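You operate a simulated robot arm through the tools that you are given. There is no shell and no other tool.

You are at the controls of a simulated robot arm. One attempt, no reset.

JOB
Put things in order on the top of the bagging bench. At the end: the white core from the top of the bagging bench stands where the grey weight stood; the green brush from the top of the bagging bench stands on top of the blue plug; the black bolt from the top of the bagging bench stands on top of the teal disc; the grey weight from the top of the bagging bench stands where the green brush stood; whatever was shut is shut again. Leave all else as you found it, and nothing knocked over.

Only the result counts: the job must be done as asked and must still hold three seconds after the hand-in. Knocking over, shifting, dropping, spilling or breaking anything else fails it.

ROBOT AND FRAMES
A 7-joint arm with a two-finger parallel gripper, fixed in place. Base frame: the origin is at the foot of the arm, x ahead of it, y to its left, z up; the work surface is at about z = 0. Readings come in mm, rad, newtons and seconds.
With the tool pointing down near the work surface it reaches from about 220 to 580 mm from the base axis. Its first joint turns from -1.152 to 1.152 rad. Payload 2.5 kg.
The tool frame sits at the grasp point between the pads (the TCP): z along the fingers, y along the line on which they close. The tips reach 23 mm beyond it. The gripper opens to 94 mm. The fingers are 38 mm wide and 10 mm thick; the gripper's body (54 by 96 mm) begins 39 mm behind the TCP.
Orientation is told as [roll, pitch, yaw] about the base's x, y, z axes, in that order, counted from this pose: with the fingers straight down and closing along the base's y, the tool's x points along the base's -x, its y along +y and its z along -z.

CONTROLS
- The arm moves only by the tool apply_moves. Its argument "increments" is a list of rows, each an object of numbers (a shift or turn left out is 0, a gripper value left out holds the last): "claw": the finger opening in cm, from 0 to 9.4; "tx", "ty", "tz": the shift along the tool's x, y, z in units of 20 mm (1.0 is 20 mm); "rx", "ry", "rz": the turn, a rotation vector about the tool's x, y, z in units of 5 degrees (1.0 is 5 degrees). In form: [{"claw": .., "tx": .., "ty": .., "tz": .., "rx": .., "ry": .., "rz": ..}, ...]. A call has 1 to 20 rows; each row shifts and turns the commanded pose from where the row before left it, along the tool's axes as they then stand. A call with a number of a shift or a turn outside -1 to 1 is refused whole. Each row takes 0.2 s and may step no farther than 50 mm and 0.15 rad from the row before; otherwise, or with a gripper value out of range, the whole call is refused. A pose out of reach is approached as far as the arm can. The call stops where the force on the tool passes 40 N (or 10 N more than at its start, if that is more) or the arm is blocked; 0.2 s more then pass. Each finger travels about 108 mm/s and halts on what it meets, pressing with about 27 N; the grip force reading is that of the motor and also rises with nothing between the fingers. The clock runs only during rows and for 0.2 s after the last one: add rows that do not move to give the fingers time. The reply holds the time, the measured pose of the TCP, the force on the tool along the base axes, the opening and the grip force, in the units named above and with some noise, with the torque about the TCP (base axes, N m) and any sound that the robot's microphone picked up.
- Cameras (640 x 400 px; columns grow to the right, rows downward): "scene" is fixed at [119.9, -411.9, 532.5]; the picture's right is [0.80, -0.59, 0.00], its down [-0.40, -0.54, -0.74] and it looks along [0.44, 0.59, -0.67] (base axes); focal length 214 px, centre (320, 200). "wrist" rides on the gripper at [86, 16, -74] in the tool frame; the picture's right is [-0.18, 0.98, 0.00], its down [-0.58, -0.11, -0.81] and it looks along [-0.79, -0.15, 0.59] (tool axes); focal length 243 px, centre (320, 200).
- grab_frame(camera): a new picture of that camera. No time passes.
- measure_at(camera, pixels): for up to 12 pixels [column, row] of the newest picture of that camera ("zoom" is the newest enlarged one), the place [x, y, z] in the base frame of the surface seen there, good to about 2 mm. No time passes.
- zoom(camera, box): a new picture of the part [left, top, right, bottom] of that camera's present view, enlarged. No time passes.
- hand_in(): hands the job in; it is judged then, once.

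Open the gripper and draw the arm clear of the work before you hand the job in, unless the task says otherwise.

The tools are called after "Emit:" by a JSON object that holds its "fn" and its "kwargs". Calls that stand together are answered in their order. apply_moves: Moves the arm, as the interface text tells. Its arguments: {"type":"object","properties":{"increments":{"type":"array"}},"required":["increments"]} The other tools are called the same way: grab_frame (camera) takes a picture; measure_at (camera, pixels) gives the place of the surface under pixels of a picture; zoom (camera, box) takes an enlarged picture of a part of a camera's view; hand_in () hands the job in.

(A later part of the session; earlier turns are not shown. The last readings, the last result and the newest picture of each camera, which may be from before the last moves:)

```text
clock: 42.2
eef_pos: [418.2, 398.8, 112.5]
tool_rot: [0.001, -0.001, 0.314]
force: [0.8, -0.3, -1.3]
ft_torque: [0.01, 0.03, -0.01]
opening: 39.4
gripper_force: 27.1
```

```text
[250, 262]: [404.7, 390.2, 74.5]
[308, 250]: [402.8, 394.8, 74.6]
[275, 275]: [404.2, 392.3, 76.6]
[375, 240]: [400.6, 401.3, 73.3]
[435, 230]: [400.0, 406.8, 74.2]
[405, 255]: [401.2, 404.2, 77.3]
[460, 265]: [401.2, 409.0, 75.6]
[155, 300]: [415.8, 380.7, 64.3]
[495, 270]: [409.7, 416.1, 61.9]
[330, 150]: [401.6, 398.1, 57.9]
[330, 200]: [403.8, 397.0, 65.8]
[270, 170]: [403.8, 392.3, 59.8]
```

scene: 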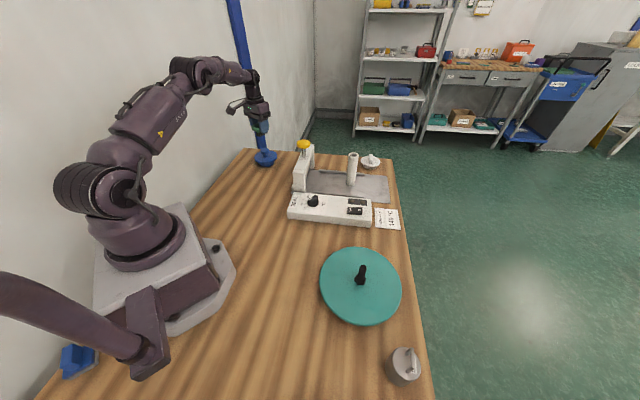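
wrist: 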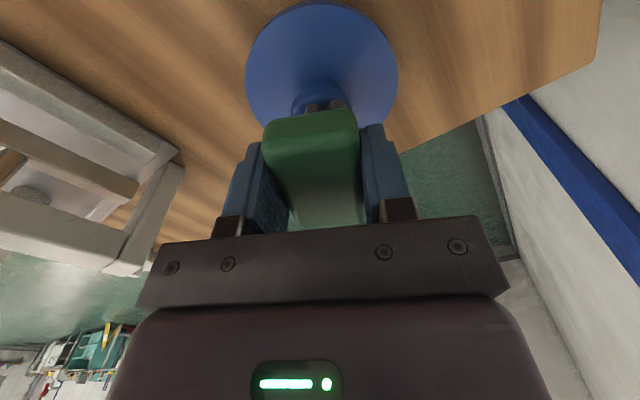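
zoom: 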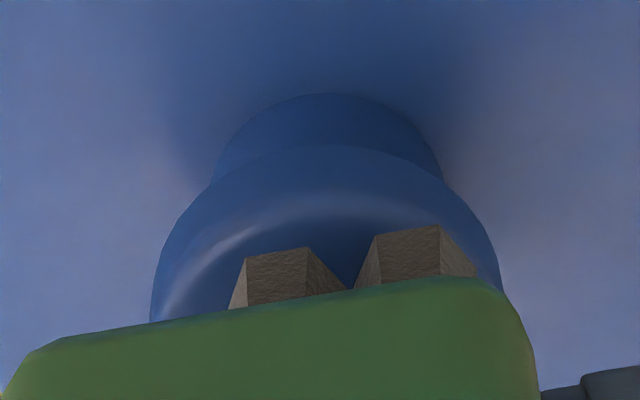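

Tufts' lower ends are at z ≈ 73.5, so about 7 mm remain. I take scene-side measurements of the knob silhouette and the tufts to refine the centring.

Emit:
{"fn": "zoom", "kwargs": {"camera": "scene", "box": [248, 132, 282, 168]}}

Emit:
{"fn": "measure_at", "kwargs": {"camera": "zoom", "pixels": [[274, 215], [363, 215], [318, 240], [318, 222], [287, 195], [262, 185], [310, 183], [368, 160], [207, 110], [270, 155], [318, 155], [360, 150]]}}

```text
11.11 times, centred on (265, 150) of scene
```

zoom: 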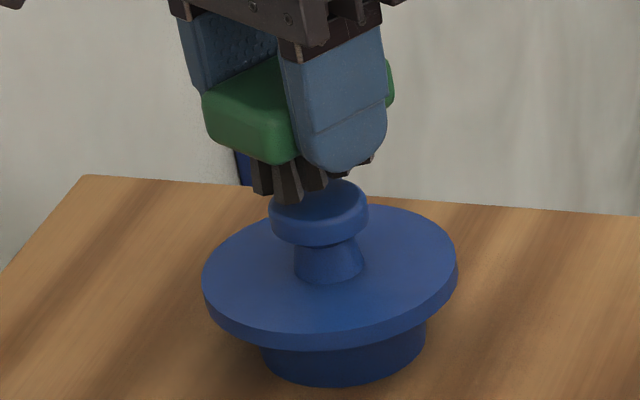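

```text
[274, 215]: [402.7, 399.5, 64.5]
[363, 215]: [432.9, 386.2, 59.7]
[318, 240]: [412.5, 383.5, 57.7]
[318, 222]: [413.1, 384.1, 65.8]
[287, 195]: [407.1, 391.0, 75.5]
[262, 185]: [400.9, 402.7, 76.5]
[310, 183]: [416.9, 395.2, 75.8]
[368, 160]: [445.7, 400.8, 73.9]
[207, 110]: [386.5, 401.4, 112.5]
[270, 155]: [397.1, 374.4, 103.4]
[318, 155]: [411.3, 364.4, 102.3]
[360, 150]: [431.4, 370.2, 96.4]
```

Knob centre from the scene side is (419,399.5), and the TCP sits over it within about 1 mm. I lower the last 6 mm in small steps.

Emit:
{"fn": "apply_moves", "kwargs": {"increments": [{"tz": 0.1}, {"tz": 0.1}, {"tz": 0.05}, {}]}}

Emit:
{"fn": "apply_moves", "kwargs": {"increments": [{"tz": 0.05}, {}]}}

```text
clock: 43.2
eef_pos: [419.0, 398.6, 109.1]
tool_rot: [-0.001, 0.0, 0.316]
force: [0.4, 0.4, -0.7]
ft_torque: [-0.01, 0.0, 0.0]
opening: 39.6
gripper_force: 27.1
```

```text
clock: 43.8
eef_pos: [418.9, 397.3, 107.4]
tool_rot: [0.002, 0.0, 0.314]
force: [-0.4, 0.0, -0.5]
ft_torque: [-0.01, -0.02, 0.01]
opening: 39.5
gripper_force: 26.9
```

No contact yet at z ≈ 107. I keep going in 1 mm steps.

Emit:
{"fn": "apply_moves", "kwargs": {"increments": [{"tz": 0.05}, {}]}}

Emit:
{"fn": "apply_moves", "kwargs": {"increments": [{"tz": 0.04}, {}]}}

```text
clock: 44.4
eef_pos: [420.4, 397.7, 106.0]
tool_rot: [0.0, 0.0, 0.314]
force: [-0.2, -0.6, 2.4]
ft_torque: [-0.06, 0.02, -0.03]
opening: 39.6
gripper_force: 26.8
```

```text
clock: 45.0
eef_pos: [419.2, 399.5, 106.6]
tool_rot: [-0.001, -0.001, 0.314]
force: [-2.3, -1.5, 11.0]
ft_torque: [-0.15, 0.1, -0.03]
opening: 39.7
gripper_force: 27.3
```

Contact: force z is 11 N. I ease up about 0.5 mm and check before releasing.

Emit:
{"fn": "apply_moves", "kwargs": {"increments": [{"tz": -0.03}, {}]}}

Emit:
{"fn": "zoom", "kwargs": {"camera": "scene", "box": [248, 132, 282, 168]}}

Emit:
{"fn": "zoom", "kwargs": {"camera": "wrist", "box": [260, 60, 380, 160]}}

```text
clock: 45.6
eef_pos: [419.9, 399.0, 105.4]
tool_rot: [0.0, -0.002, 0.313]
force: [0.4, 0.1, 9.8]
ft_torque: [-0.05, -0.01, -0.01]
opening: 39.6
gripper_force: 26.6
```

```text
11.11 times, centred on (265, 150) of scene
```

zoom: 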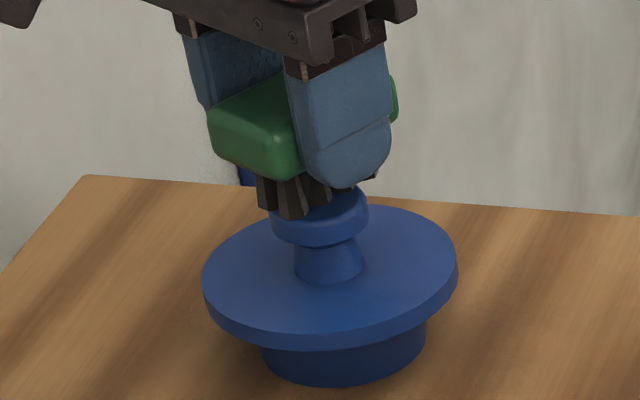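

```text
4.00 times, centred on (320, 110) of wrist
```

zoom: 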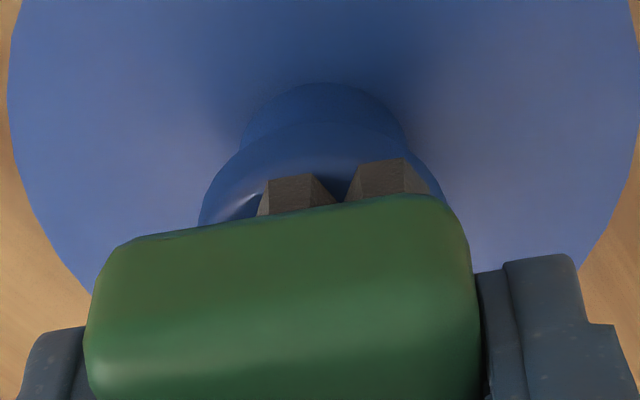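

The load is now centred (torques near zero) and the tufts rest over the knob. I open slowly in small steps.

Emit:
{"fn": "apply_moves", "kwargs": {"increments": [{"claw": 4.0}, {"claw": 4.1}, {"claw": 4.3}, {"claw": 4.6}, {}]}}

Emit:
{"fn": "zoom", "kwargs": {"camera": "scene", "box": [248, 132, 282, 168]}}

Emit:
{"fn": "grab_frame", "kwargs": {"camera": "wrist"}}

```text
clock: 46.8
eef_pos: [418.9, 398.7, 105.7]
tool_rot: [0.0, 0.001, 0.313]
force: [-0.5, 0.1, -0.2]
ft_torque: [-0.05, -0.02, 0.02]
opening: 46.1
gripper_force: 0.1
```

```text
11.11 times, centred on (265, 150) of scene
```

zoom: 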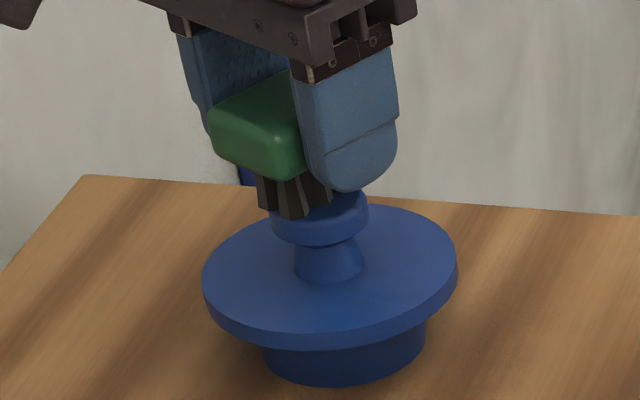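

```text
taken
```

wrist: 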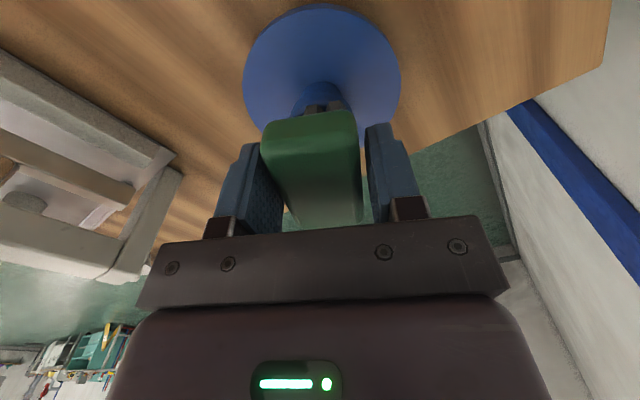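

The brush stays level. I open wider to 6 cm and check again before rising.

Emit:
{"fn": "apply_moves", "kwargs": {"increments": [{"claw": 5}, {"claw": 5.5}, {"claw": 6}, {}, {}]}}

Emit:
{"fn": "grab_frame", "kwargs": {"camera": "wrist"}}

Emit:
{"fn": "zoom", "kwargs": {"camera": "scene", "box": [248, 132, 282, 168]}}

```text
clock: 48.0
eef_pos: [419.3, 399.7, 106.4]
tool_rot: [0.001, -0.001, 0.315]
force: [-0.1, -0.6, 0.3]
ft_torque: [0.0, 0.02, -0.01]
opening: 60.1
gripper_force: 0.1
```

```text
taken
```

wrist: 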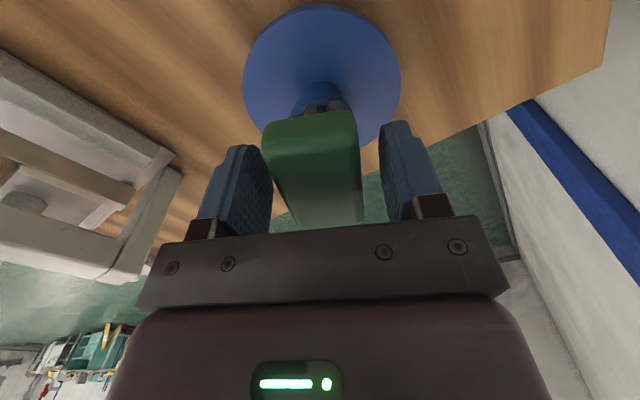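

```text
11.11 times, centred on (265, 150) of scene
```

zoom: 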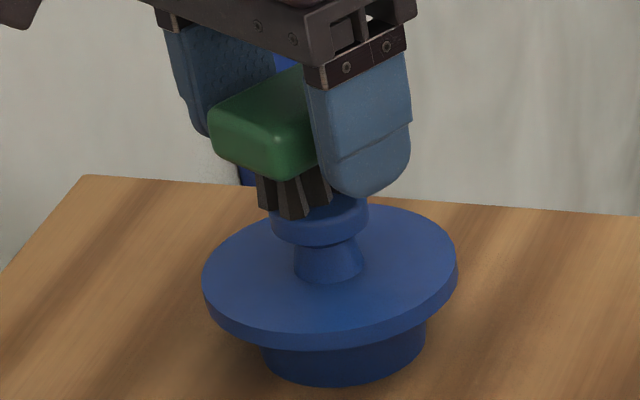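

The brush rests level on the knob with clear gaps to both fingers. I rise straight up and look.

Emit:
{"fn": "apply_moves", "kwargs": {"increments": [{"tz": -0.5}, {"tz": -1}, {"tz": -1}, {"tz": -1}, {"tz": -1}, {"tz": -1}, {}]}}

Emit:
{"fn": "zoom", "kwargs": {"camera": "scene", "box": [240, 130, 290, 170]}}

Emit:
{"fn": "grab_frame", "kwargs": {"camera": "wrist"}}

```text
clock: 49.6
eef_pos: [419.4, 397.9, 216.9]
tool_rot: [-0.002, -0.001, 0.315]
force: [0.0, -0.8, -0.1]
ft_torque: [-0.02, 0.01, 0.03]
opening: 59.6
gripper_force: 0.1
```

```text
10.00 times, centred on (265, 150) of scene
```

zoom: 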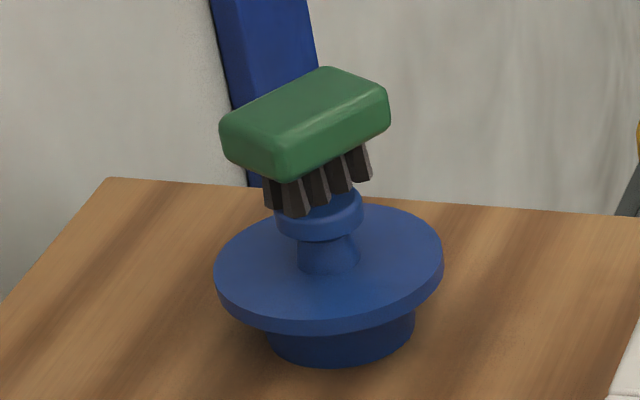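

```text
taken
```

wrist: 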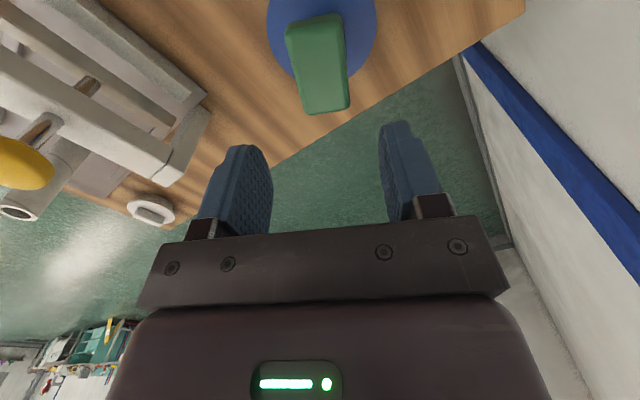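

The brush stands on the knob. I check that its top is level by measuring its corners.

Emit:
{"fn": "measure_at", "kwargs": {"camera": "wrist", "pixels": [[292, 32], [338, 20], [310, 106], [345, 100], [320, 65], [297, 60], [342, 60]]}}

```text
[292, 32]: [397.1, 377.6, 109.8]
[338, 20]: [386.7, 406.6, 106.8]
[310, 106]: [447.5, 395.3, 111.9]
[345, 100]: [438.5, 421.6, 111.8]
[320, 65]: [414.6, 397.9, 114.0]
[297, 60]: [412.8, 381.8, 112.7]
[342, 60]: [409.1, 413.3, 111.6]
```

The brush top is level at z ≈ 112. Next is the weight: its handle runs at about 44°, so I turn to yaw ≈ 44° and start toward (292,-434) at this height.

Emit:
{"fn": "apply_moves", "kwargs": {"increments": [{"rz": -1}, {"rz": -1}, {"rz": -1}, {"rz": -1}, {"rz": -1}, {"rz": -0.2}, {"tx": 0.98, "ty": -0.75}, {"tx": 0.98, "ty": -0.75}, {"tx": 0.98, "ty": -0.75}, {"tx": 0.98, "ty": -0.75}, {"tx": 0.98, "ty": -0.75}, {"tx": 0.98, "ty": -0.75}, {"tx": 0.98, "ty": -0.75}, {"tx": 0.98, "ty": -0.75}, {"tx": 0.98, "ty": -0.75}, {"tx": 0.98, "ty": -0.75}, {"tx": 0.98, "ty": -0.75}, {"tx": 0.98, "ty": -0.75}, {"tx": 0.98, "ty": -0.75}, {}]}}

Emit:
{"fn": "grab_frame", "kwargs": {"camera": "scene"}}

```text
clock: 53.8
eef_pos: [369.5, 79.5, 215.8]
tool_rot: [0.001, 0.001, 0.768]
force: [0.4, 0.3, 0.5]
ft_torque: [0.01, -0.01, 0.02]
opening: 60.3
gripper_force: 0.0
```

```text
taken
```

scene: 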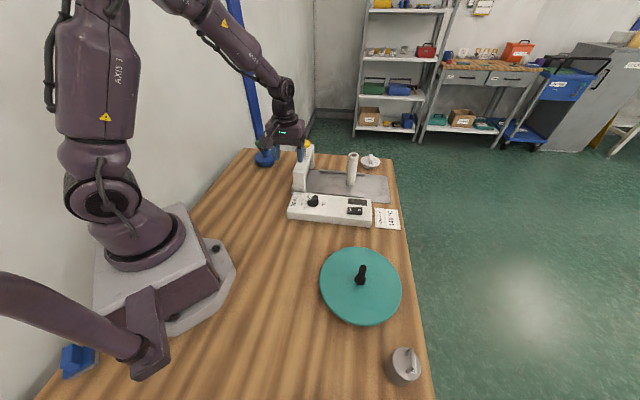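

Clear path so far. I continue toward the weight at the same height.

Emit:
{"fn": "apply_moves", "kwargs": {"increments": [{"tx": 0.98, "ty": -0.752}, {"tx": 0.98, "ty": -0.752}, {"tx": 0.98, "ty": -0.752}, {"tx": 0.98, "ty": -0.752}, {"tx": 0.98, "ty": -0.752}, {"tx": 0.98, "ty": -0.752}, {"tx": 0.98, "ty": -0.752}, {"tx": 0.98, "ty": -0.752}, {"tx": 0.98, "ty": -0.752}, {"tx": 0.98, "ty": -0.752}, {}]}}

Emit:
{"fn": "apply_moves", "kwargs": {"increments": [{"tx": 0.98, "ty": -0.752}, {"tx": 0.98, "ty": -0.752}, {"tx": 0.98, "ty": -0.752}, {"tx": 0.98, "ty": -0.752}, {"tx": 0.98, "ty": -0.752}, {"tx": 0.98, "ty": -0.752}, {"tx": 0.98, "ty": -0.752}, {"tx": 0.98, "ty": -0.752}, {"tx": 0.98, "ty": -0.752}, {"tx": 0.98, "ty": -0.752}, {"tx": 0.8, "ty": -0.75}, {}]}}

Emit:
{"fn": "grab_frame", "kwargs": {"camera": "wrist"}}

Emit:
{"fn": "grab_frame", "kwargs": {"camera": "scene"}}

```text
clock: 56.2
eef_pos: [335.5, -164.2, 215.7]
tool_rot: [0.001, -0.002, 0.767]
force: [-0.8, 0.6, -0.7]
ft_torque: [-0.01, 0.01, -0.04]
opening: 60.1
gripper_force: 0.2
```

```text
clock: 58.8
eef_pos: [296.3, -429.6, 216.9]
tool_rot: [0.0, 0.001, 0.767]
force: [-0.2, 0.2, -0.5]
ft_torque: [-0.04, 0.02, 0.01]
opening: 60.2
gripper_force: 0.0
```

```text
taken
```

wrist: 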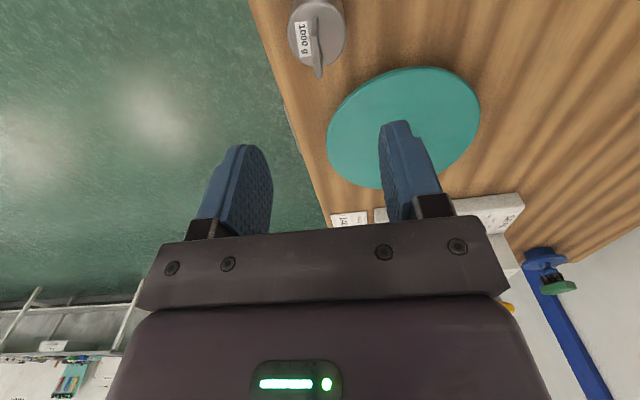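

```text
taken
```

scene: 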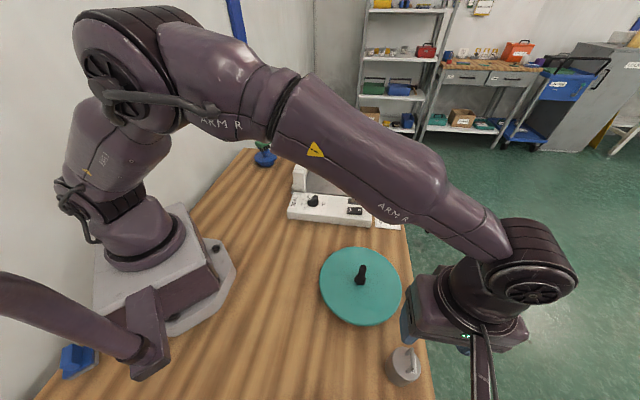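

Reached at yaw 44°. The weight ("1000 g") shows at (318,35) in the wrist view; I zoom and measure its handle.

Emit:
{"fn": "zoom", "kwargs": {"camera": "wrist", "box": [270, 0, 370, 90]}}

Emit:
{"fn": "measure_at", "kwargs": {"camera": "wrist", "pixels": [[319, 73], [318, 50], [316, 20], [317, 5], [290, 30], [346, 25], [300, 60], [340, 55], [314, 73], [323, 73], [312, 8], [321, 8]]}}

```text
4.44 times, centred on (320, 45) of wrist
```

zoom: 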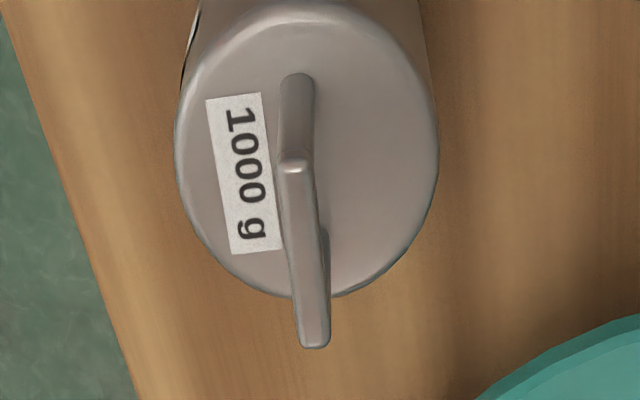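

```text
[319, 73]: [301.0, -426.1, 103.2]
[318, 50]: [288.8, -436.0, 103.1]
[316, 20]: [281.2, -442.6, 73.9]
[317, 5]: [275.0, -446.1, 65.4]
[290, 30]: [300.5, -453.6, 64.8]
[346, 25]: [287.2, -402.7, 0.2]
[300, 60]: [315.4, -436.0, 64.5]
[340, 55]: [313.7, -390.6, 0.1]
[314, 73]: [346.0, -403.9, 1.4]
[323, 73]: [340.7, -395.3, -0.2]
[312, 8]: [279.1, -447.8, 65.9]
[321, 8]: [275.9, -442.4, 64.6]
```

I measure along the bar's top centre line and edges in this zoom.

Emit:
{"fn": "measure_at", "kwargs": {"camera": "zoom", "pixels": [[296, 168], [297, 180], [303, 230], [308, 280], [313, 325], [314, 343], [290, 230], [314, 230], [300, 320], [326, 320], [185, 180], [432, 180]]}}

Emit:
{"fn": "measure_at", "kwargs": {"camera": "zoom", "pixels": [[310, 30], [360, 285], [250, 280], [430, 120], [190, 120], [400, 240], [215, 250], [345, 150], [300, 10], [420, 80]]}}

```text
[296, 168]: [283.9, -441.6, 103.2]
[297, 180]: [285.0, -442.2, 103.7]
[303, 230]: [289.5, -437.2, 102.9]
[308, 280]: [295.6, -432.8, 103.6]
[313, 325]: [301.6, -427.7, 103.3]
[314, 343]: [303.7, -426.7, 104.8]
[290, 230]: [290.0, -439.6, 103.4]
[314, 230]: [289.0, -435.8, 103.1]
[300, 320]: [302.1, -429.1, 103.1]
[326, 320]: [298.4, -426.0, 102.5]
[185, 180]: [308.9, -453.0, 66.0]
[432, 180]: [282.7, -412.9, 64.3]
```

```text
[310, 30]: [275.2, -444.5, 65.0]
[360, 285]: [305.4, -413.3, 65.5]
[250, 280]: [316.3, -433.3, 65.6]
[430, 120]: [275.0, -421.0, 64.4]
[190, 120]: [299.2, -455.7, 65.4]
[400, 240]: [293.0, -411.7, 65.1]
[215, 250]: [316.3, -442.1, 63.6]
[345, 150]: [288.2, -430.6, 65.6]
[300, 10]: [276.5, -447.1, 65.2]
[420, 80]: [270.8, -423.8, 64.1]
```

The bar runs at about 39° with its centre at (293.8,-434.3) and its top at z 103; the weight's centre is about (293.7,-434.2). I trim yaw, centre, narrow to 3.5 cm, and go down to z ≈ 98.

Emit:
{"fn": "apply_moves", "kwargs": {"increments": [{"claw": 3.5, "rz": 0.94}, {"tx": 0.245, "ty": -0.096}, {"tz": 1}, {"tz": 1}, {"tz": 1}, {"tz": 0.5}, {}]}}

Emit:
{"fn": "grab_frame", "kwargs": {"camera": "wrist"}}

Emit:
{"fn": "zoom", "kwargs": {"camera": "wrist", "box": [240, 40, 400, 180]}}

```text
clock: 60.4
eef_pos: [294.3, -433.1, 146.1]
tool_rot: [0.001, 0.001, 0.686]
force: [-0.2, 0.4, -0.1]
ft_torque: [0.01, 0.05, 0.01]
opening: 35.1
gripper_force: 0.1
```

```text
taken
```

wrist: 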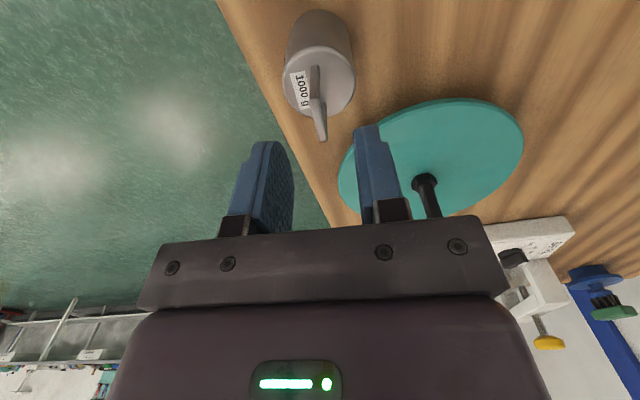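

```text
2.86 times, centred on (320, 110) of wrist
```

zoom: 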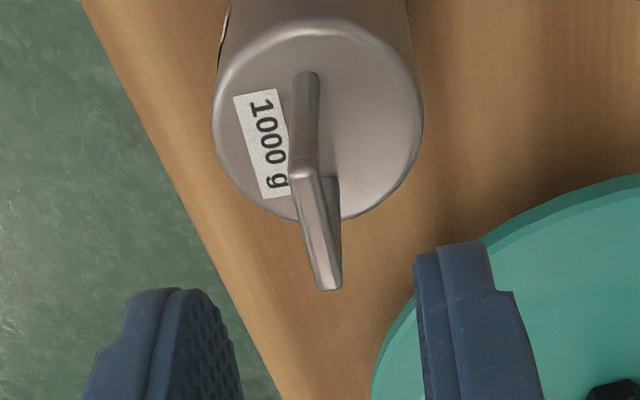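

The bar now lines up with the tool axis. I measure the bar and both pads to check lateral centring.

Emit:
{"fn": "measure_at", "kwargs": {"camera": "zoom", "pixels": [[303, 175], [311, 210], [320, 250], [329, 283], [300, 210], [322, 210], [235, 360], [225, 330], [420, 330], [422, 300], [310, 230], [333, 240]]}}

```text
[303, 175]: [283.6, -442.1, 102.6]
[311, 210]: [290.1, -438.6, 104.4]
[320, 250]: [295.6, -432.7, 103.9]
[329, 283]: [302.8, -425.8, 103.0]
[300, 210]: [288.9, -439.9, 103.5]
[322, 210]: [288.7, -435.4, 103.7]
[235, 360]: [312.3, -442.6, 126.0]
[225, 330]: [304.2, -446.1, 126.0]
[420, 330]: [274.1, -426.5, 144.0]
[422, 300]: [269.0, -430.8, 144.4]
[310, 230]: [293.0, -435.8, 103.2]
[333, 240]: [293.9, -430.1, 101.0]
```

The bar (-521.3 along the closing axis) is centred between the pads (-521.4). I descend 48 mm and close on the handle.

Emit:
{"fn": "apply_moves", "kwargs": {"increments": [{"tz": 0.8}, {"tz": 0.8}, {"tz": 0.4}, {"tz": 0.4}, {}]}}

Emit:
{"fn": "grab_frame", "kwargs": {"camera": "wrist"}}

```text
clock: 61.6
eef_pos: [293.8, -433.2, 98.0]
tool_rot: [0.0, 0.0, 0.686]
force: [0.5, 0.2, -0.8]
ft_torque: [-0.03, 0.03, -0.04]
opening: 35.1
gripper_force: 0.1
```

```text
taken
```

wrist: 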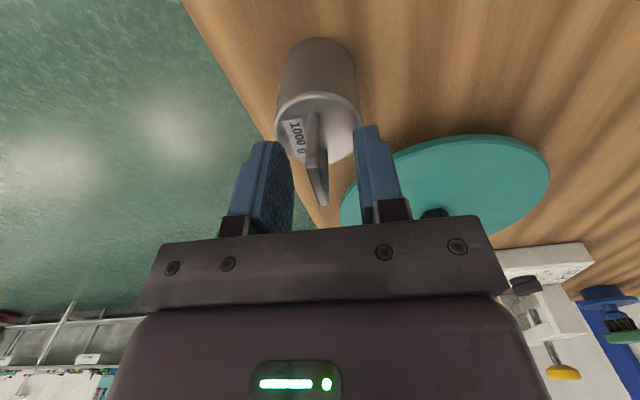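

The handle (318,165) is between the pads. I close on it.

Emit:
{"fn": "apply_moves", "kwargs": {"increments": [{"claw": 2.5}, {"claw": 1.5}, {"claw": 1}, {"claw": 0.3}, {"claw": 0}, {}]}}

Emit:
{"fn": "grab_frame", "kwargs": {"camera": "wrist"}}

```text
clock: 63.0
eef_pos: [294.3, -433.7, 98.5]
tool_rot: [-0.001, 0.0, 0.686]
force: [3.0, -2.7, -0.1]
ft_torque: [-0.14, -0.09, 0.02]
opening: 5.9
gripper_force: 26.6
```

```text
taken
```

wrist: 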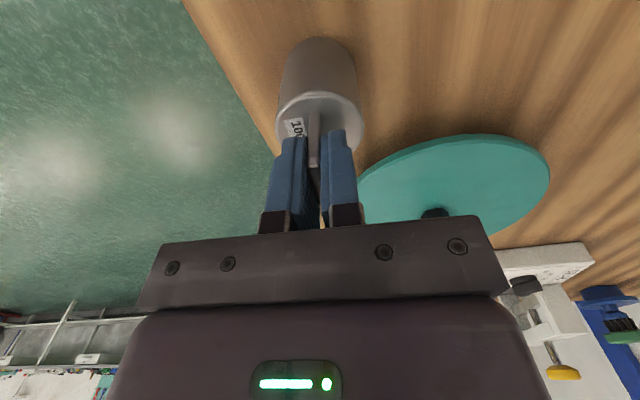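

The handle is gripped at 5.9 mm. I lift 20 mm and check that it hangs well.

Emit:
{"fn": "apply_moves", "kwargs": {"increments": [{"tz": -0.25}, {"tz": -0.25}, {"tz": -0.5}, {}, {}]}}

Emit:
{"fn": "grab_frame", "kwargs": {"camera": "wrist"}}

Emit:
{"fn": "grab_frame", "kwargs": {"camera": "scene"}}

```text
clock: 64.2
eef_pos: [294.0, -433.1, 118.3]
tool_rot: [-0.001, -0.002, 0.687]
force: [-0.1, 0.3, -9.0]
ft_torque: [-0.03, 0.04, -0.01]
opening: 6.1
gripper_force: 27.0
```

```text
taken
```

wrist: 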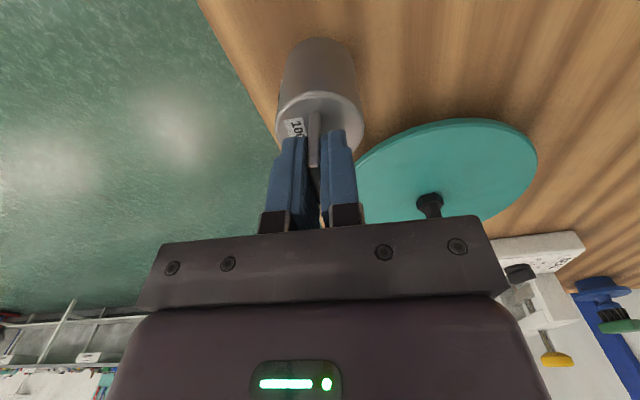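

```text
taken
```

scene: 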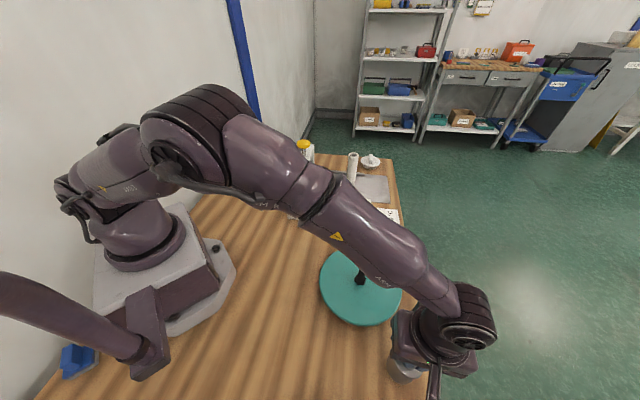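

The force reads -9 N, so the 1 kg weight hangs in the grip. I lift to z ≈ 230 and carry it toward the brush's old spot.

Emit:
{"fn": "apply_moves", "kwargs": {"increments": [{"tz": -0.5}, {"tz": -1}, {"tz": -1}, {"tz": -1}, {"tz": -1}, {"tz": -1}, {"tx": -0.4, "ty": 0.45}, {"tx": -0.742, "ty": 0.831}, {"tx": -0.742, "ty": 0.831}, {"tx": -0.742, "ty": 0.831}, {"tx": -0.742, "ty": 0.831}, {"tx": -0.742, "ty": 0.831}, {"tx": -0.742, "ty": 0.831}, {"tx": -0.742, "ty": 0.831}, {"tx": -0.742, "ty": 0.831}, {"tx": -0.742, "ty": 0.831}, {"tx": -0.742, "ty": 0.831}, {"tx": -0.742, "ty": 0.831}, {"tx": -0.742, "ty": 0.831}, {}]}}

Emit:
{"fn": "apply_moves", "kwargs": {"increments": [{"tx": -0.742, "ty": 0.831}, {"tx": -0.742, "ty": 0.831}, {"tx": -0.742, "ty": 0.831}, {"tx": -0.742, "ty": 0.831}, {"tx": -0.742, "ty": 0.831}, {"tx": -0.742, "ty": 0.831}, {"tx": -0.742, "ty": 0.831}, {"tx": -0.742, "ty": 0.831}, {"tx": -0.742, "ty": 0.831}, {"tx": -0.742, "ty": 0.831}, {"tx": -0.742, "ty": 0.831}, {"tx": -0.742, "ty": 0.831}, {"tx": -0.742, "ty": 0.831}, {}, {}]}}

Emit:
{"fn": "grab_frame", "kwargs": {"camera": "wrist"}}

Emit:
{"fn": "grab_frame", "kwargs": {"camera": "scene"}}

```text
clock: 68.4
eef_pos: [305.7, -154.6, 227.7]
tool_rot: [0.0, 0.0, 0.685]
force: [0.9, -0.8, -9.3]
ft_torque: [0.04, 0.0, 0.03]
opening: 5.7
gripper_force: 27.1
```

```text
clock: 71.6
eef_pos: [317.5, 134.2, 227.8]
tool_rot: [-0.001, 0.001, 0.687]
force: [-0.3, -0.1, -9.4]
ft_torque: [0.03, -0.02, -0.03]
opening: 5.9
gripper_force: 26.8
```

```text
taken
```

wrist: 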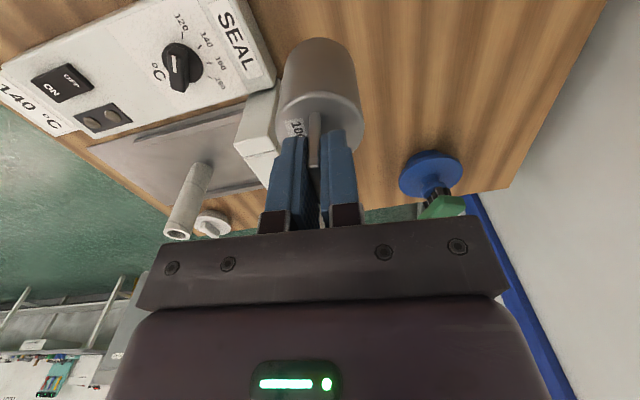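

```text
taken
```

scene: 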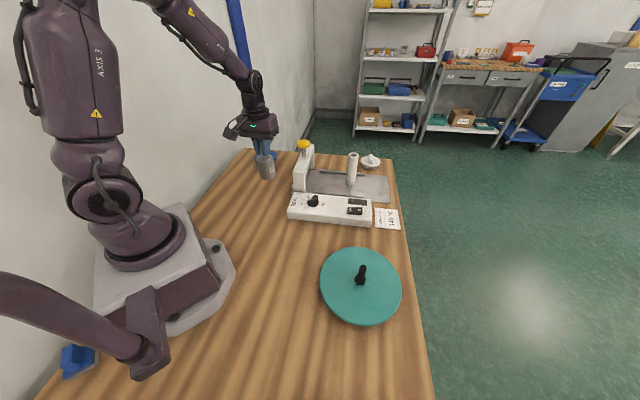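

The weight hangs upright. I move the last 56 mm to over (321,190) and lower to z ≈ 103, about 5 mm above the bench.

Emit:
{"fn": "apply_moves", "kwargs": {"increments": [{"tx": -0.633, "ty": 0.683}, {"tx": -0.633, "ty": 0.683}, {"tx": -0.633, "ty": 0.683}, {}, {"tz": 1}, {"tz": 1}, {"tz": 1}, {"tz": 1}, {"tz": 1}, {"tz": 0.75}, {"tz": 0.5}, {}, {}]}}

Emit:
{"fn": "zoom", "kwargs": {"camera": "scene", "box": [240, 150, 300, 210]}}

```text
clock: 74.4
eef_pos: [321.2, 189.7, 102.9]
tool_rot: [-0.001, 0.0, 0.686]
force: [-0.5, 1.0, -9.4]
ft_torque: [-0.01, -0.01, -0.02]
opening: 6.2
gripper_force: 27.1
```

```text
6.67 times, centred on (270, 180) of scene
```

zoom: 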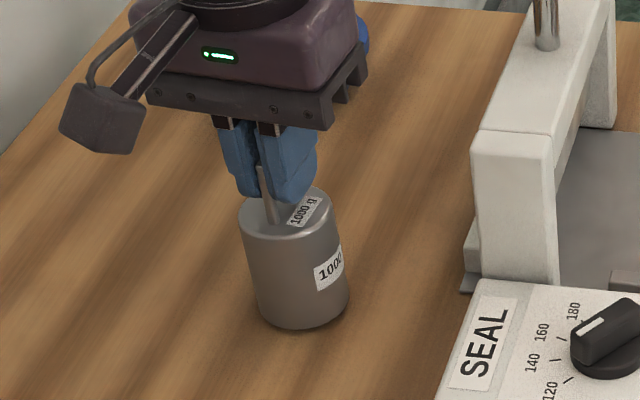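

The weight hangs just above the bench at (321,190). I lower in small steps to contact.

Emit:
{"fn": "apply_moves", "kwargs": {"increments": [{"tz": 0.1}, {"tz": 0.05}, {}]}}

Emit:
{"fn": "apply_moves", "kwargs": {"increments": [{"tz": 0.05}, {}]}}

Emit:
{"fn": "apply_moves", "kwargs": {"increments": [{"tz": 0.05}, {}]}}

```text
clock: 75.2
eef_pos: [322.1, 190.9, 100.3]
tool_rot: [0.001, 0.001, 0.686]
force: [0.5, -0.3, -9.0]
ft_torque: [0.03, -0.02, -0.01]
opening: 6.1
gripper_force: 26.9
```

```text
clock: 75.8
eef_pos: [320.6, 190.1, 99.5]
tool_rot: [0.0, 0.0, 0.685]
force: [-0.1, -0.2, -9.4]
ft_torque: [0.02, -0.06, 0.01]
opening: 6.1
gripper_force: 27.0
```

```text
clock: 76.4
eef_pos: [320.8, 189.4, 97.8]
tool_rot: [0.0, -0.001, 0.686]
force: [-4.9, -3.2, 11.0]
ft_torque: [-0.24, 0.33, 0.01]
opening: 6.2
gripper_force: 26.6
```

The weight is on the bench (force z rose from -9 to +11 N). I ease up slightly and open.

Emit:
{"fn": "apply_moves", "kwargs": {"increments": [{"tz": -0.03}, {}, {"claw": 0.8}, {"claw": 1.2}, {"claw": 2}, {"claw": 3}, {"claw": 4}, {}]}}

Emit:
{"fn": "grab_frame", "kwargs": {"camera": "wrist"}}

Emit:
{"fn": "zoom", "kwargs": {"camera": "scene", "box": [240, 150, 300, 210]}}

```text
clock: 78.2
eef_pos: [321.3, 190.4, 98.6]
tool_rot: [0.001, 0.0, 0.688]
force: [-0.4, 0.3, -0.3]
ft_torque: [-0.01, 0.02, -0.02]
opening: 40.0
gripper_force: 0.0
```

```text
taken
```

wrist: 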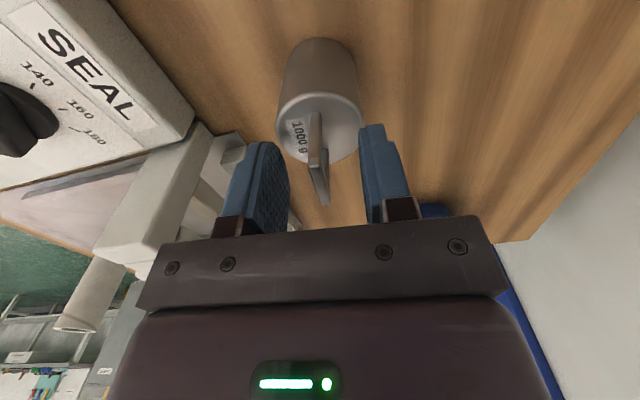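

```text
6.67 times, centred on (270, 180) of scene
```

zoom: 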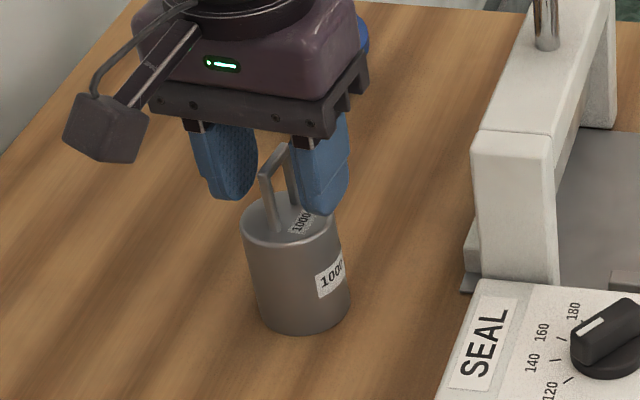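

The weight stands upright at the brush's old spot. I rise to z ≈ 258, then turn toward the core's direction (yaw ≈ 5.6°).

Emit:
{"fn": "apply_moves", "kwargs": {"increments": [{"tz": -0.5}, {"tz": -1}, {"tz": -1}, {"tz": -1}, {"tz": -1}, {"tz": -1}, {"tz": -1}, {"tz": -1}, {"tz": -0.5}, {"rz": 1}, {"rz": 1}, {"rz": 1}, {"rz": 1}, {"rz": 1}, {"rz": 1}, {"rz": 0.74}, {}]}}

Emit:
{"fn": "grab_frame", "kwargs": {"camera": "wrist"}}

Emit:
{"fn": "grab_frame", "kwargs": {"camera": "scene"}}

```text
clock: 81.8
eef_pos: [320.8, 190.6, 259.8]
tool_rot: [0.001, 0.0, 0.098]
force: [0.0, 0.6, 0.4]
ft_torque: [0.03, -0.01, 0.0]
opening: 40.3
gripper_force: 0.1
```

```text
taken
```

wrist: 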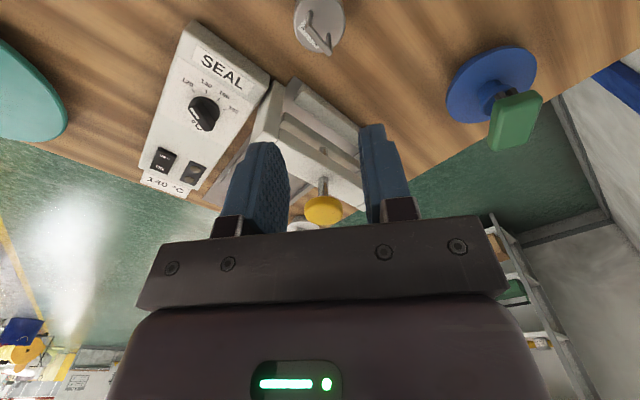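

```text
taken
```

scene: 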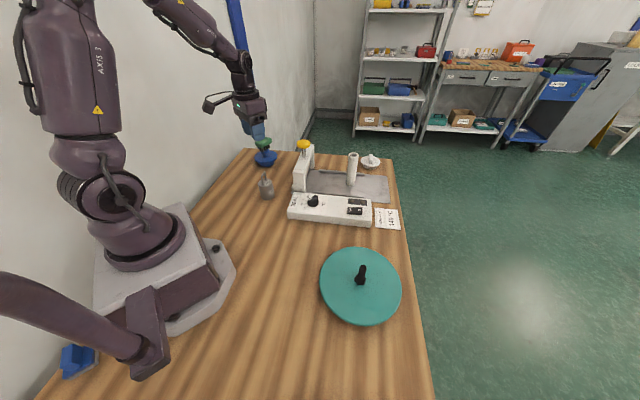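

All placed things stand. I move to about (460,50) at this height to view the core.

Emit:
{"fn": "apply_moves", "kwargs": {"increments": [{"tx": -0.778, "ty": -0.96}, {"tx": -0.778, "ty": -0.96}, {"tx": -0.778, "ty": -0.96}, {"tx": -0.778, "ty": -0.96}, {"tx": -0.778, "ty": -0.96}, {"tx": -0.778, "ty": -0.96}, {"tx": -0.778, "ty": -0.96}, {"tx": -0.778, "ty": -0.96}, {}]}}

Emit:
{"fn": "grab_frame", "kwargs": {"camera": "wrist"}}

```text
clock: 83.8
eef_pos: [460.5, 48.4, 259.0]
tool_rot: [0.001, 0.0, 0.1]
force: [-0.4, -0.6, -0.1]
ft_torque: [-0.02, 0.03, -0.02]
opening: 40.0
gripper_force: 0.1
```

```text
taken
```

wrist: 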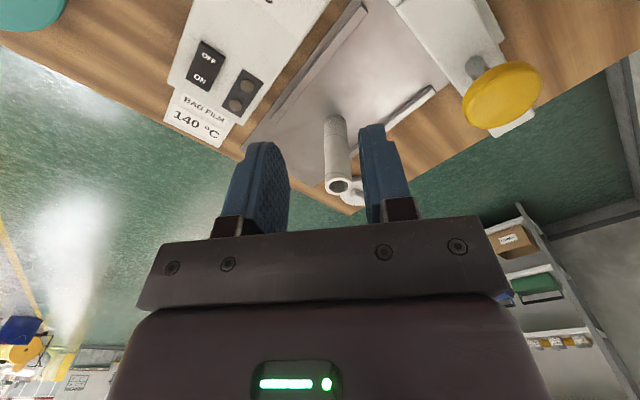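

The core is visible at (336,150) with its open top at (339,185). I zoom and measure it.

Emit:
{"fn": "zoom", "kwargs": {"camera": "wrist", "box": [290, 100, 390, 210]}}

Emit:
{"fn": "measure_at", "kwargs": {"camera": "zoom", "pixels": [[315, 300], [350, 300], [333, 285], [333, 315], [370, 305], [312, 240], [350, 240], [330, 240], [330, 150], [310, 100], [348, 100], [330, 70]]}}

```text
3.64 times, centred on (340, 155) of wrist
```

zoom: 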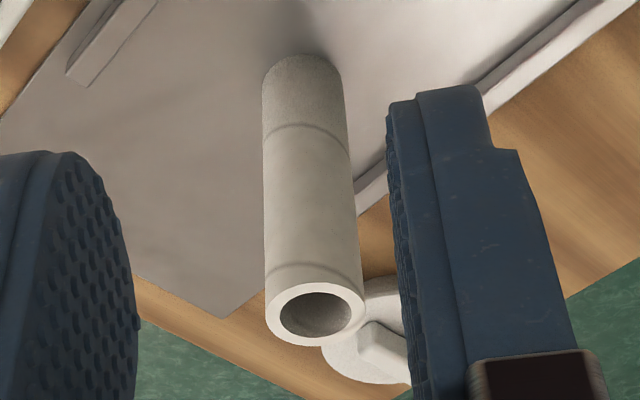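

```text
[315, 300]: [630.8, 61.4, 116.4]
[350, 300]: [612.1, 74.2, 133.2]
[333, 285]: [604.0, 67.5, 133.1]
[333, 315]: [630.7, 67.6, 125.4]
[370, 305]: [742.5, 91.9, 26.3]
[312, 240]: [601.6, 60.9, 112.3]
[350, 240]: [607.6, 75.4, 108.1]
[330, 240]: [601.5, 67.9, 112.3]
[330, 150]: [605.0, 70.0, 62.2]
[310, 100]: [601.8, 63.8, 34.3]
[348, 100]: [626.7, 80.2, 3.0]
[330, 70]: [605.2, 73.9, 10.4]
```

I measure points right on the rim ring to get the core's centre.

Emit:
{"fn": "measure_at", "kwargs": {"camera": "zoom", "pixels": [[271, 312], [361, 308], [290, 290], [340, 287], [282, 333], [350, 332], [318, 341], [315, 285], [264, 240], [358, 240], [265, 150], [348, 160]]}}

```text
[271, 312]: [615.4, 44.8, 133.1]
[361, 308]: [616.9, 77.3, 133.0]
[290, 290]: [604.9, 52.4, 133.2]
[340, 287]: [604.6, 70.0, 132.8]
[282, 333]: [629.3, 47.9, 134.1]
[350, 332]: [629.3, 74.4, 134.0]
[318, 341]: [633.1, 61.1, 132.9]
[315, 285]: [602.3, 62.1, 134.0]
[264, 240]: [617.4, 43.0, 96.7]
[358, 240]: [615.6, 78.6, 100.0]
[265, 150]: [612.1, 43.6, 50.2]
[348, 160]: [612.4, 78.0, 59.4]
```

The core's centre is (617.5,61), diameter about 34, top z 133, at radius 620 mm. I try moving outward with the tool vertical at this height to see how far it reaches.

Emit:
{"fn": "apply_moves", "kwargs": {"increments": [{"claw": 6, "tx": -0.9}, {"tx": -0.9}, {"tx": -0.9}, {"tx": -0.9}, {"tx": -0.9}, {}]}}

Emit:
{"fn": "apply_moves", "kwargs": {"increments": [{"tx": -0.8}, {"tx": -0.8}, {"tx": -0.8}, {"tx": -0.9}, {}]}}

Emit:
{"fn": "grab_frame", "kwargs": {"camera": "scene"}}

Emit:
{"fn": "grab_frame", "kwargs": {"camera": "wrist"}}

```text
clock: 85.2
eef_pos: [550.2, 57.4, 258.3]
tool_rot: [-0.001, 0.001, 0.098]
force: [0.6, -0.6, 0.1]
ft_torque: [0.05, -0.03, -0.02]
opening: 59.9
gripper_force: 0.0
```

```text
clock: 86.4
eef_pos: [588.4, 62.3, 256.6]
tool_rot: [0.001, 0.0, 0.097]
force: [0.3, 0.3, -0.5]
ft_torque: [-0.01, -0.02, -0.01]
opening: 59.9
gripper_force: 0.0
out of reach, approached as far as the arm can: row 3, 4
```

```text
taken
```

scene: 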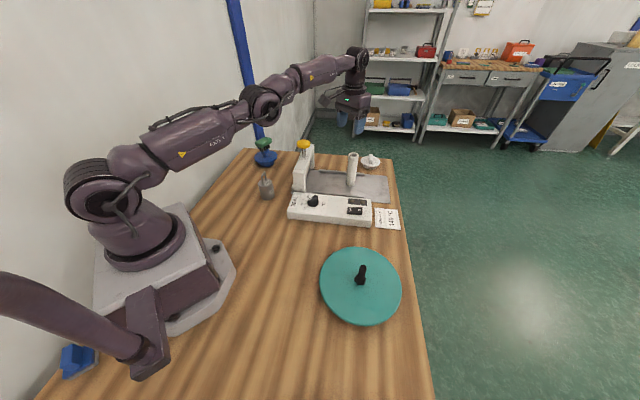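

```text
taken
```

wrist: 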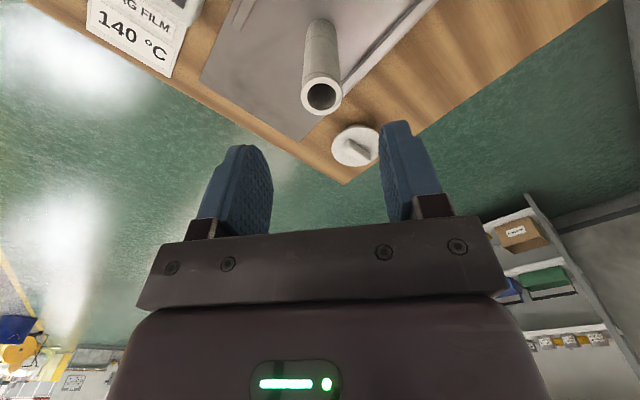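

The vertical tool stops at about 591 mm, short of 620. I tilt the tool 15° outward (about the tool's y axis) at this height to gain reach, then read the pose.

Emit:
{"fn": "apply_moves", "kwargs": {"increments": [{"ry": -1}, {"ry": -1}, {"ry": -1}, {}, {}]}}

Emit:
{"fn": "grab_frame", "kwargs": {"camera": "wrist"}}

```text
clock: 87.6
eef_pos: [589.6, 62.2, 256.9]
tool_rot: [0.0, -0.265, 0.098]
force: [-1.9, -0.2, -0.1]
ft_torque: [0.0, -0.02, 0.0]
opening: 60.0
gripper_force: 0.1
```

```text
taken
```

wrist: 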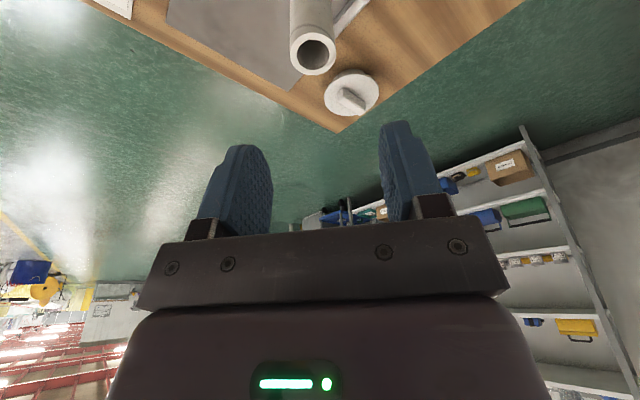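

With the 15° tilt the pose reads (589.6,62.2,257), pitch -0.265. I move horizontally outward to over the core, then down to z ≈ 180 (tips still above the core's top).

Emit:
{"fn": "apply_moves", "kwargs": {"increments": [{"tx": -0.667, "ty": -0.098, "tz": 0.181}, {"tx": -0.667, "ty": -0.098, "tz": 0.181}, {}, {}]}}

Emit:
{"fn": "apply_moves", "kwargs": {"increments": [{"tx": 0.2525, "tz": 0.929}, {"tx": 0.2525, "tz": 0.929}, {"tx": 0.2525, "tz": 0.929}, {"tx": 0.2525, "tz": 0.929}, {}, {}]}}

Emit:
{"fn": "grab_frame", "kwargs": {"camera": "wrist"}}

Emit:
{"fn": "zoom", "kwargs": {"camera": "scene", "box": [290, 100, 418, 200]}}

```text
clock: 88.6
eef_pos: [617.3, 60.7, 256.8]
tool_rot: [-0.002, -0.262, 0.099]
force: [-0.3, -0.2, -0.2]
ft_torque: [0.0, -0.01, 0.01]
opening: 60.0
gripper_force: 0.0
```

```text
clock: 90.0
eef_pos: [615.9, 60.4, 178.4]
tool_rot: [0.001, -0.263, 0.097]
force: [0.8, -0.4, 0.8]
ft_torque: [-0.03, 0.0, 0.0]
opening: 59.9
gripper_force: 0.1
```

```text
taken
```

wrist: 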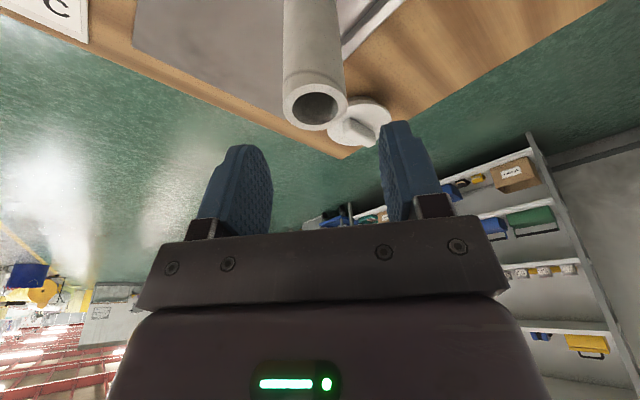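

```text
4.00 times, centred on (354, 150) of scene
```

zoom: 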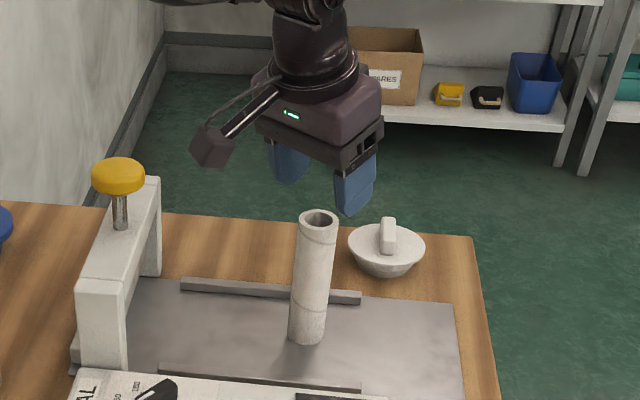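

Reached, and the core lies ahead between the fingers at (315,105). I measure its rim and the pads from here to check lateral centring.

Emit:
{"fn": "measure_at", "kwargs": {"camera": "wrist", "pixels": [[286, 108], [345, 105], [315, 82], [316, 129], [290, 95], [340, 92], [295, 122], [336, 121], [272, 190], [266, 170], [386, 180], [384, 160]]}}

```text
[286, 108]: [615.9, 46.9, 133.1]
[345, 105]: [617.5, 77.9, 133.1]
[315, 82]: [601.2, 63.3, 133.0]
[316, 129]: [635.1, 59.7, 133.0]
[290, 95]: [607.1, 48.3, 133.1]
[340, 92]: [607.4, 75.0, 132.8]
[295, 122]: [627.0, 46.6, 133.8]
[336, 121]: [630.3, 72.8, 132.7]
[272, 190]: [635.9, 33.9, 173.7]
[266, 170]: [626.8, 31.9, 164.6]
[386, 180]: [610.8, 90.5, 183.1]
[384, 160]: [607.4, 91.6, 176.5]
```

The core axis is centred between the pads (0.9 vs 0.9 along the closing axis). I descend vertically to z ≈ 108.

Emit:
{"fn": "apply_moves", "kwargs": {"increments": [{"tx": 0.205, "tz": 0.85}, {"tx": 0.205, "tz": 0.85}, {"tx": 0.205, "tz": 0.85}, {"tx": 0.205, "tz": 0.85}, {}]}}

Emit:
{"fn": "grab_frame", "kwargs": {"camera": "wrist"}}

Emit:
{"fn": "zoom", "kwargs": {"camera": "scene", "box": [290, 110, 418, 200]}}

```text
clock: 91.2
eef_pos: [618.5, 61.8, 108.8]
tool_rot: [0.0, -0.261, 0.099]
force: [-0.5, 0.2, 0.4]
ft_torque: [-0.03, 0.01, 0.0]
opening: 60.1
gripper_force: 0.1
```

```text
taken
```

wrist: 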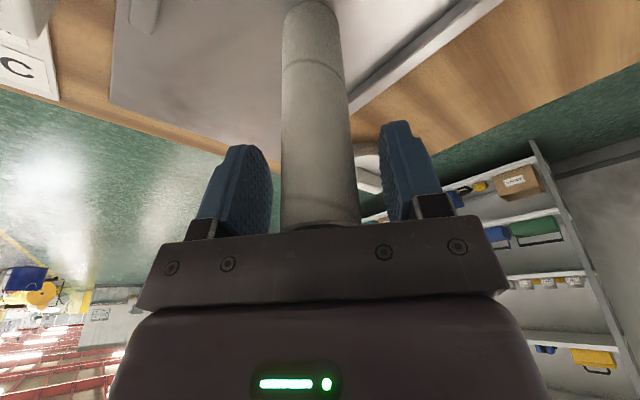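

```text
4.44 times, centred on (354, 155) of scene
```

zoom: 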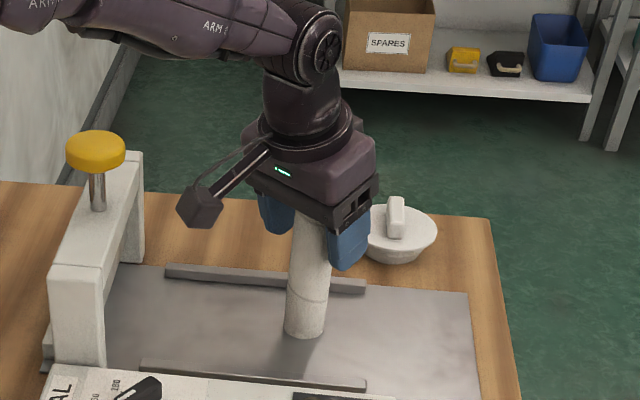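

The core stands between the fingers with no contact. I close gently on it.

Emit:
{"fn": "apply_moves", "kwargs": {"increments": [{"claw": 5}, {"claw": 4.2}, {"claw": 3.8}, {"claw": 3.4}, {"claw": 3.0}, {"claw": 2.5}, {}]}}

Emit:
{"fn": "grab_frame", "kwargs": {"camera": "wrist"}}

```text
clock: 92.8
eef_pos: [618.2, 59.3, 108.7]
tool_rot: [0.001, -0.264, 0.097]
force: [-0.1, 0.1, -0.4]
ft_torque: [-0.02, 0.0, -0.05]
opening: 34.1
gripper_force: 26.7
```

```text
taken
```

wrist: 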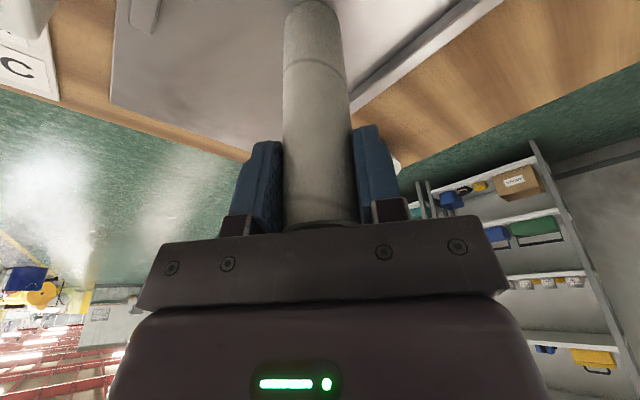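

The core is gripped at 34.1 mm. I lift it 10 mm straight up and check.

Emit:
{"fn": "apply_moves", "kwargs": {"increments": [{"tx": -0.0655, "tz": -0.241}, {"tx": -0.0655, "tz": -0.241}, {}]}}

Emit:
{"fn": "zoom", "kwargs": {"camera": "scene", "box": [290, 110, 418, 200]}}

```text
clock: 93.6
eef_pos: [617.7, 60.0, 119.8]
tool_rot: [-0.001, -0.262, 0.097]
force: [-0.5, -0.7, -1.2]
ft_torque: [0.0, -0.02, 0.02]
opening: 34.2
gripper_force: 27.0
```

```text
4.44 times, centred on (354, 155) of scene
```

zoom: 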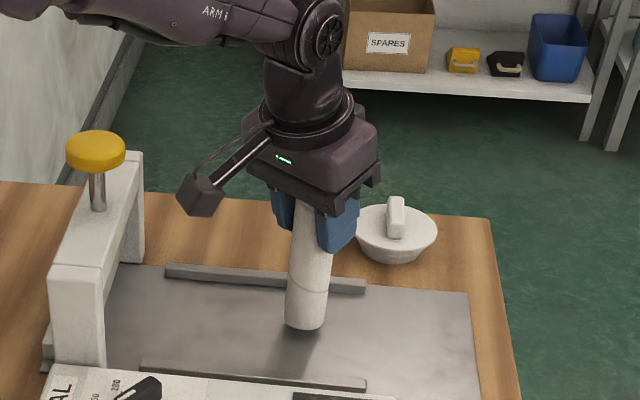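

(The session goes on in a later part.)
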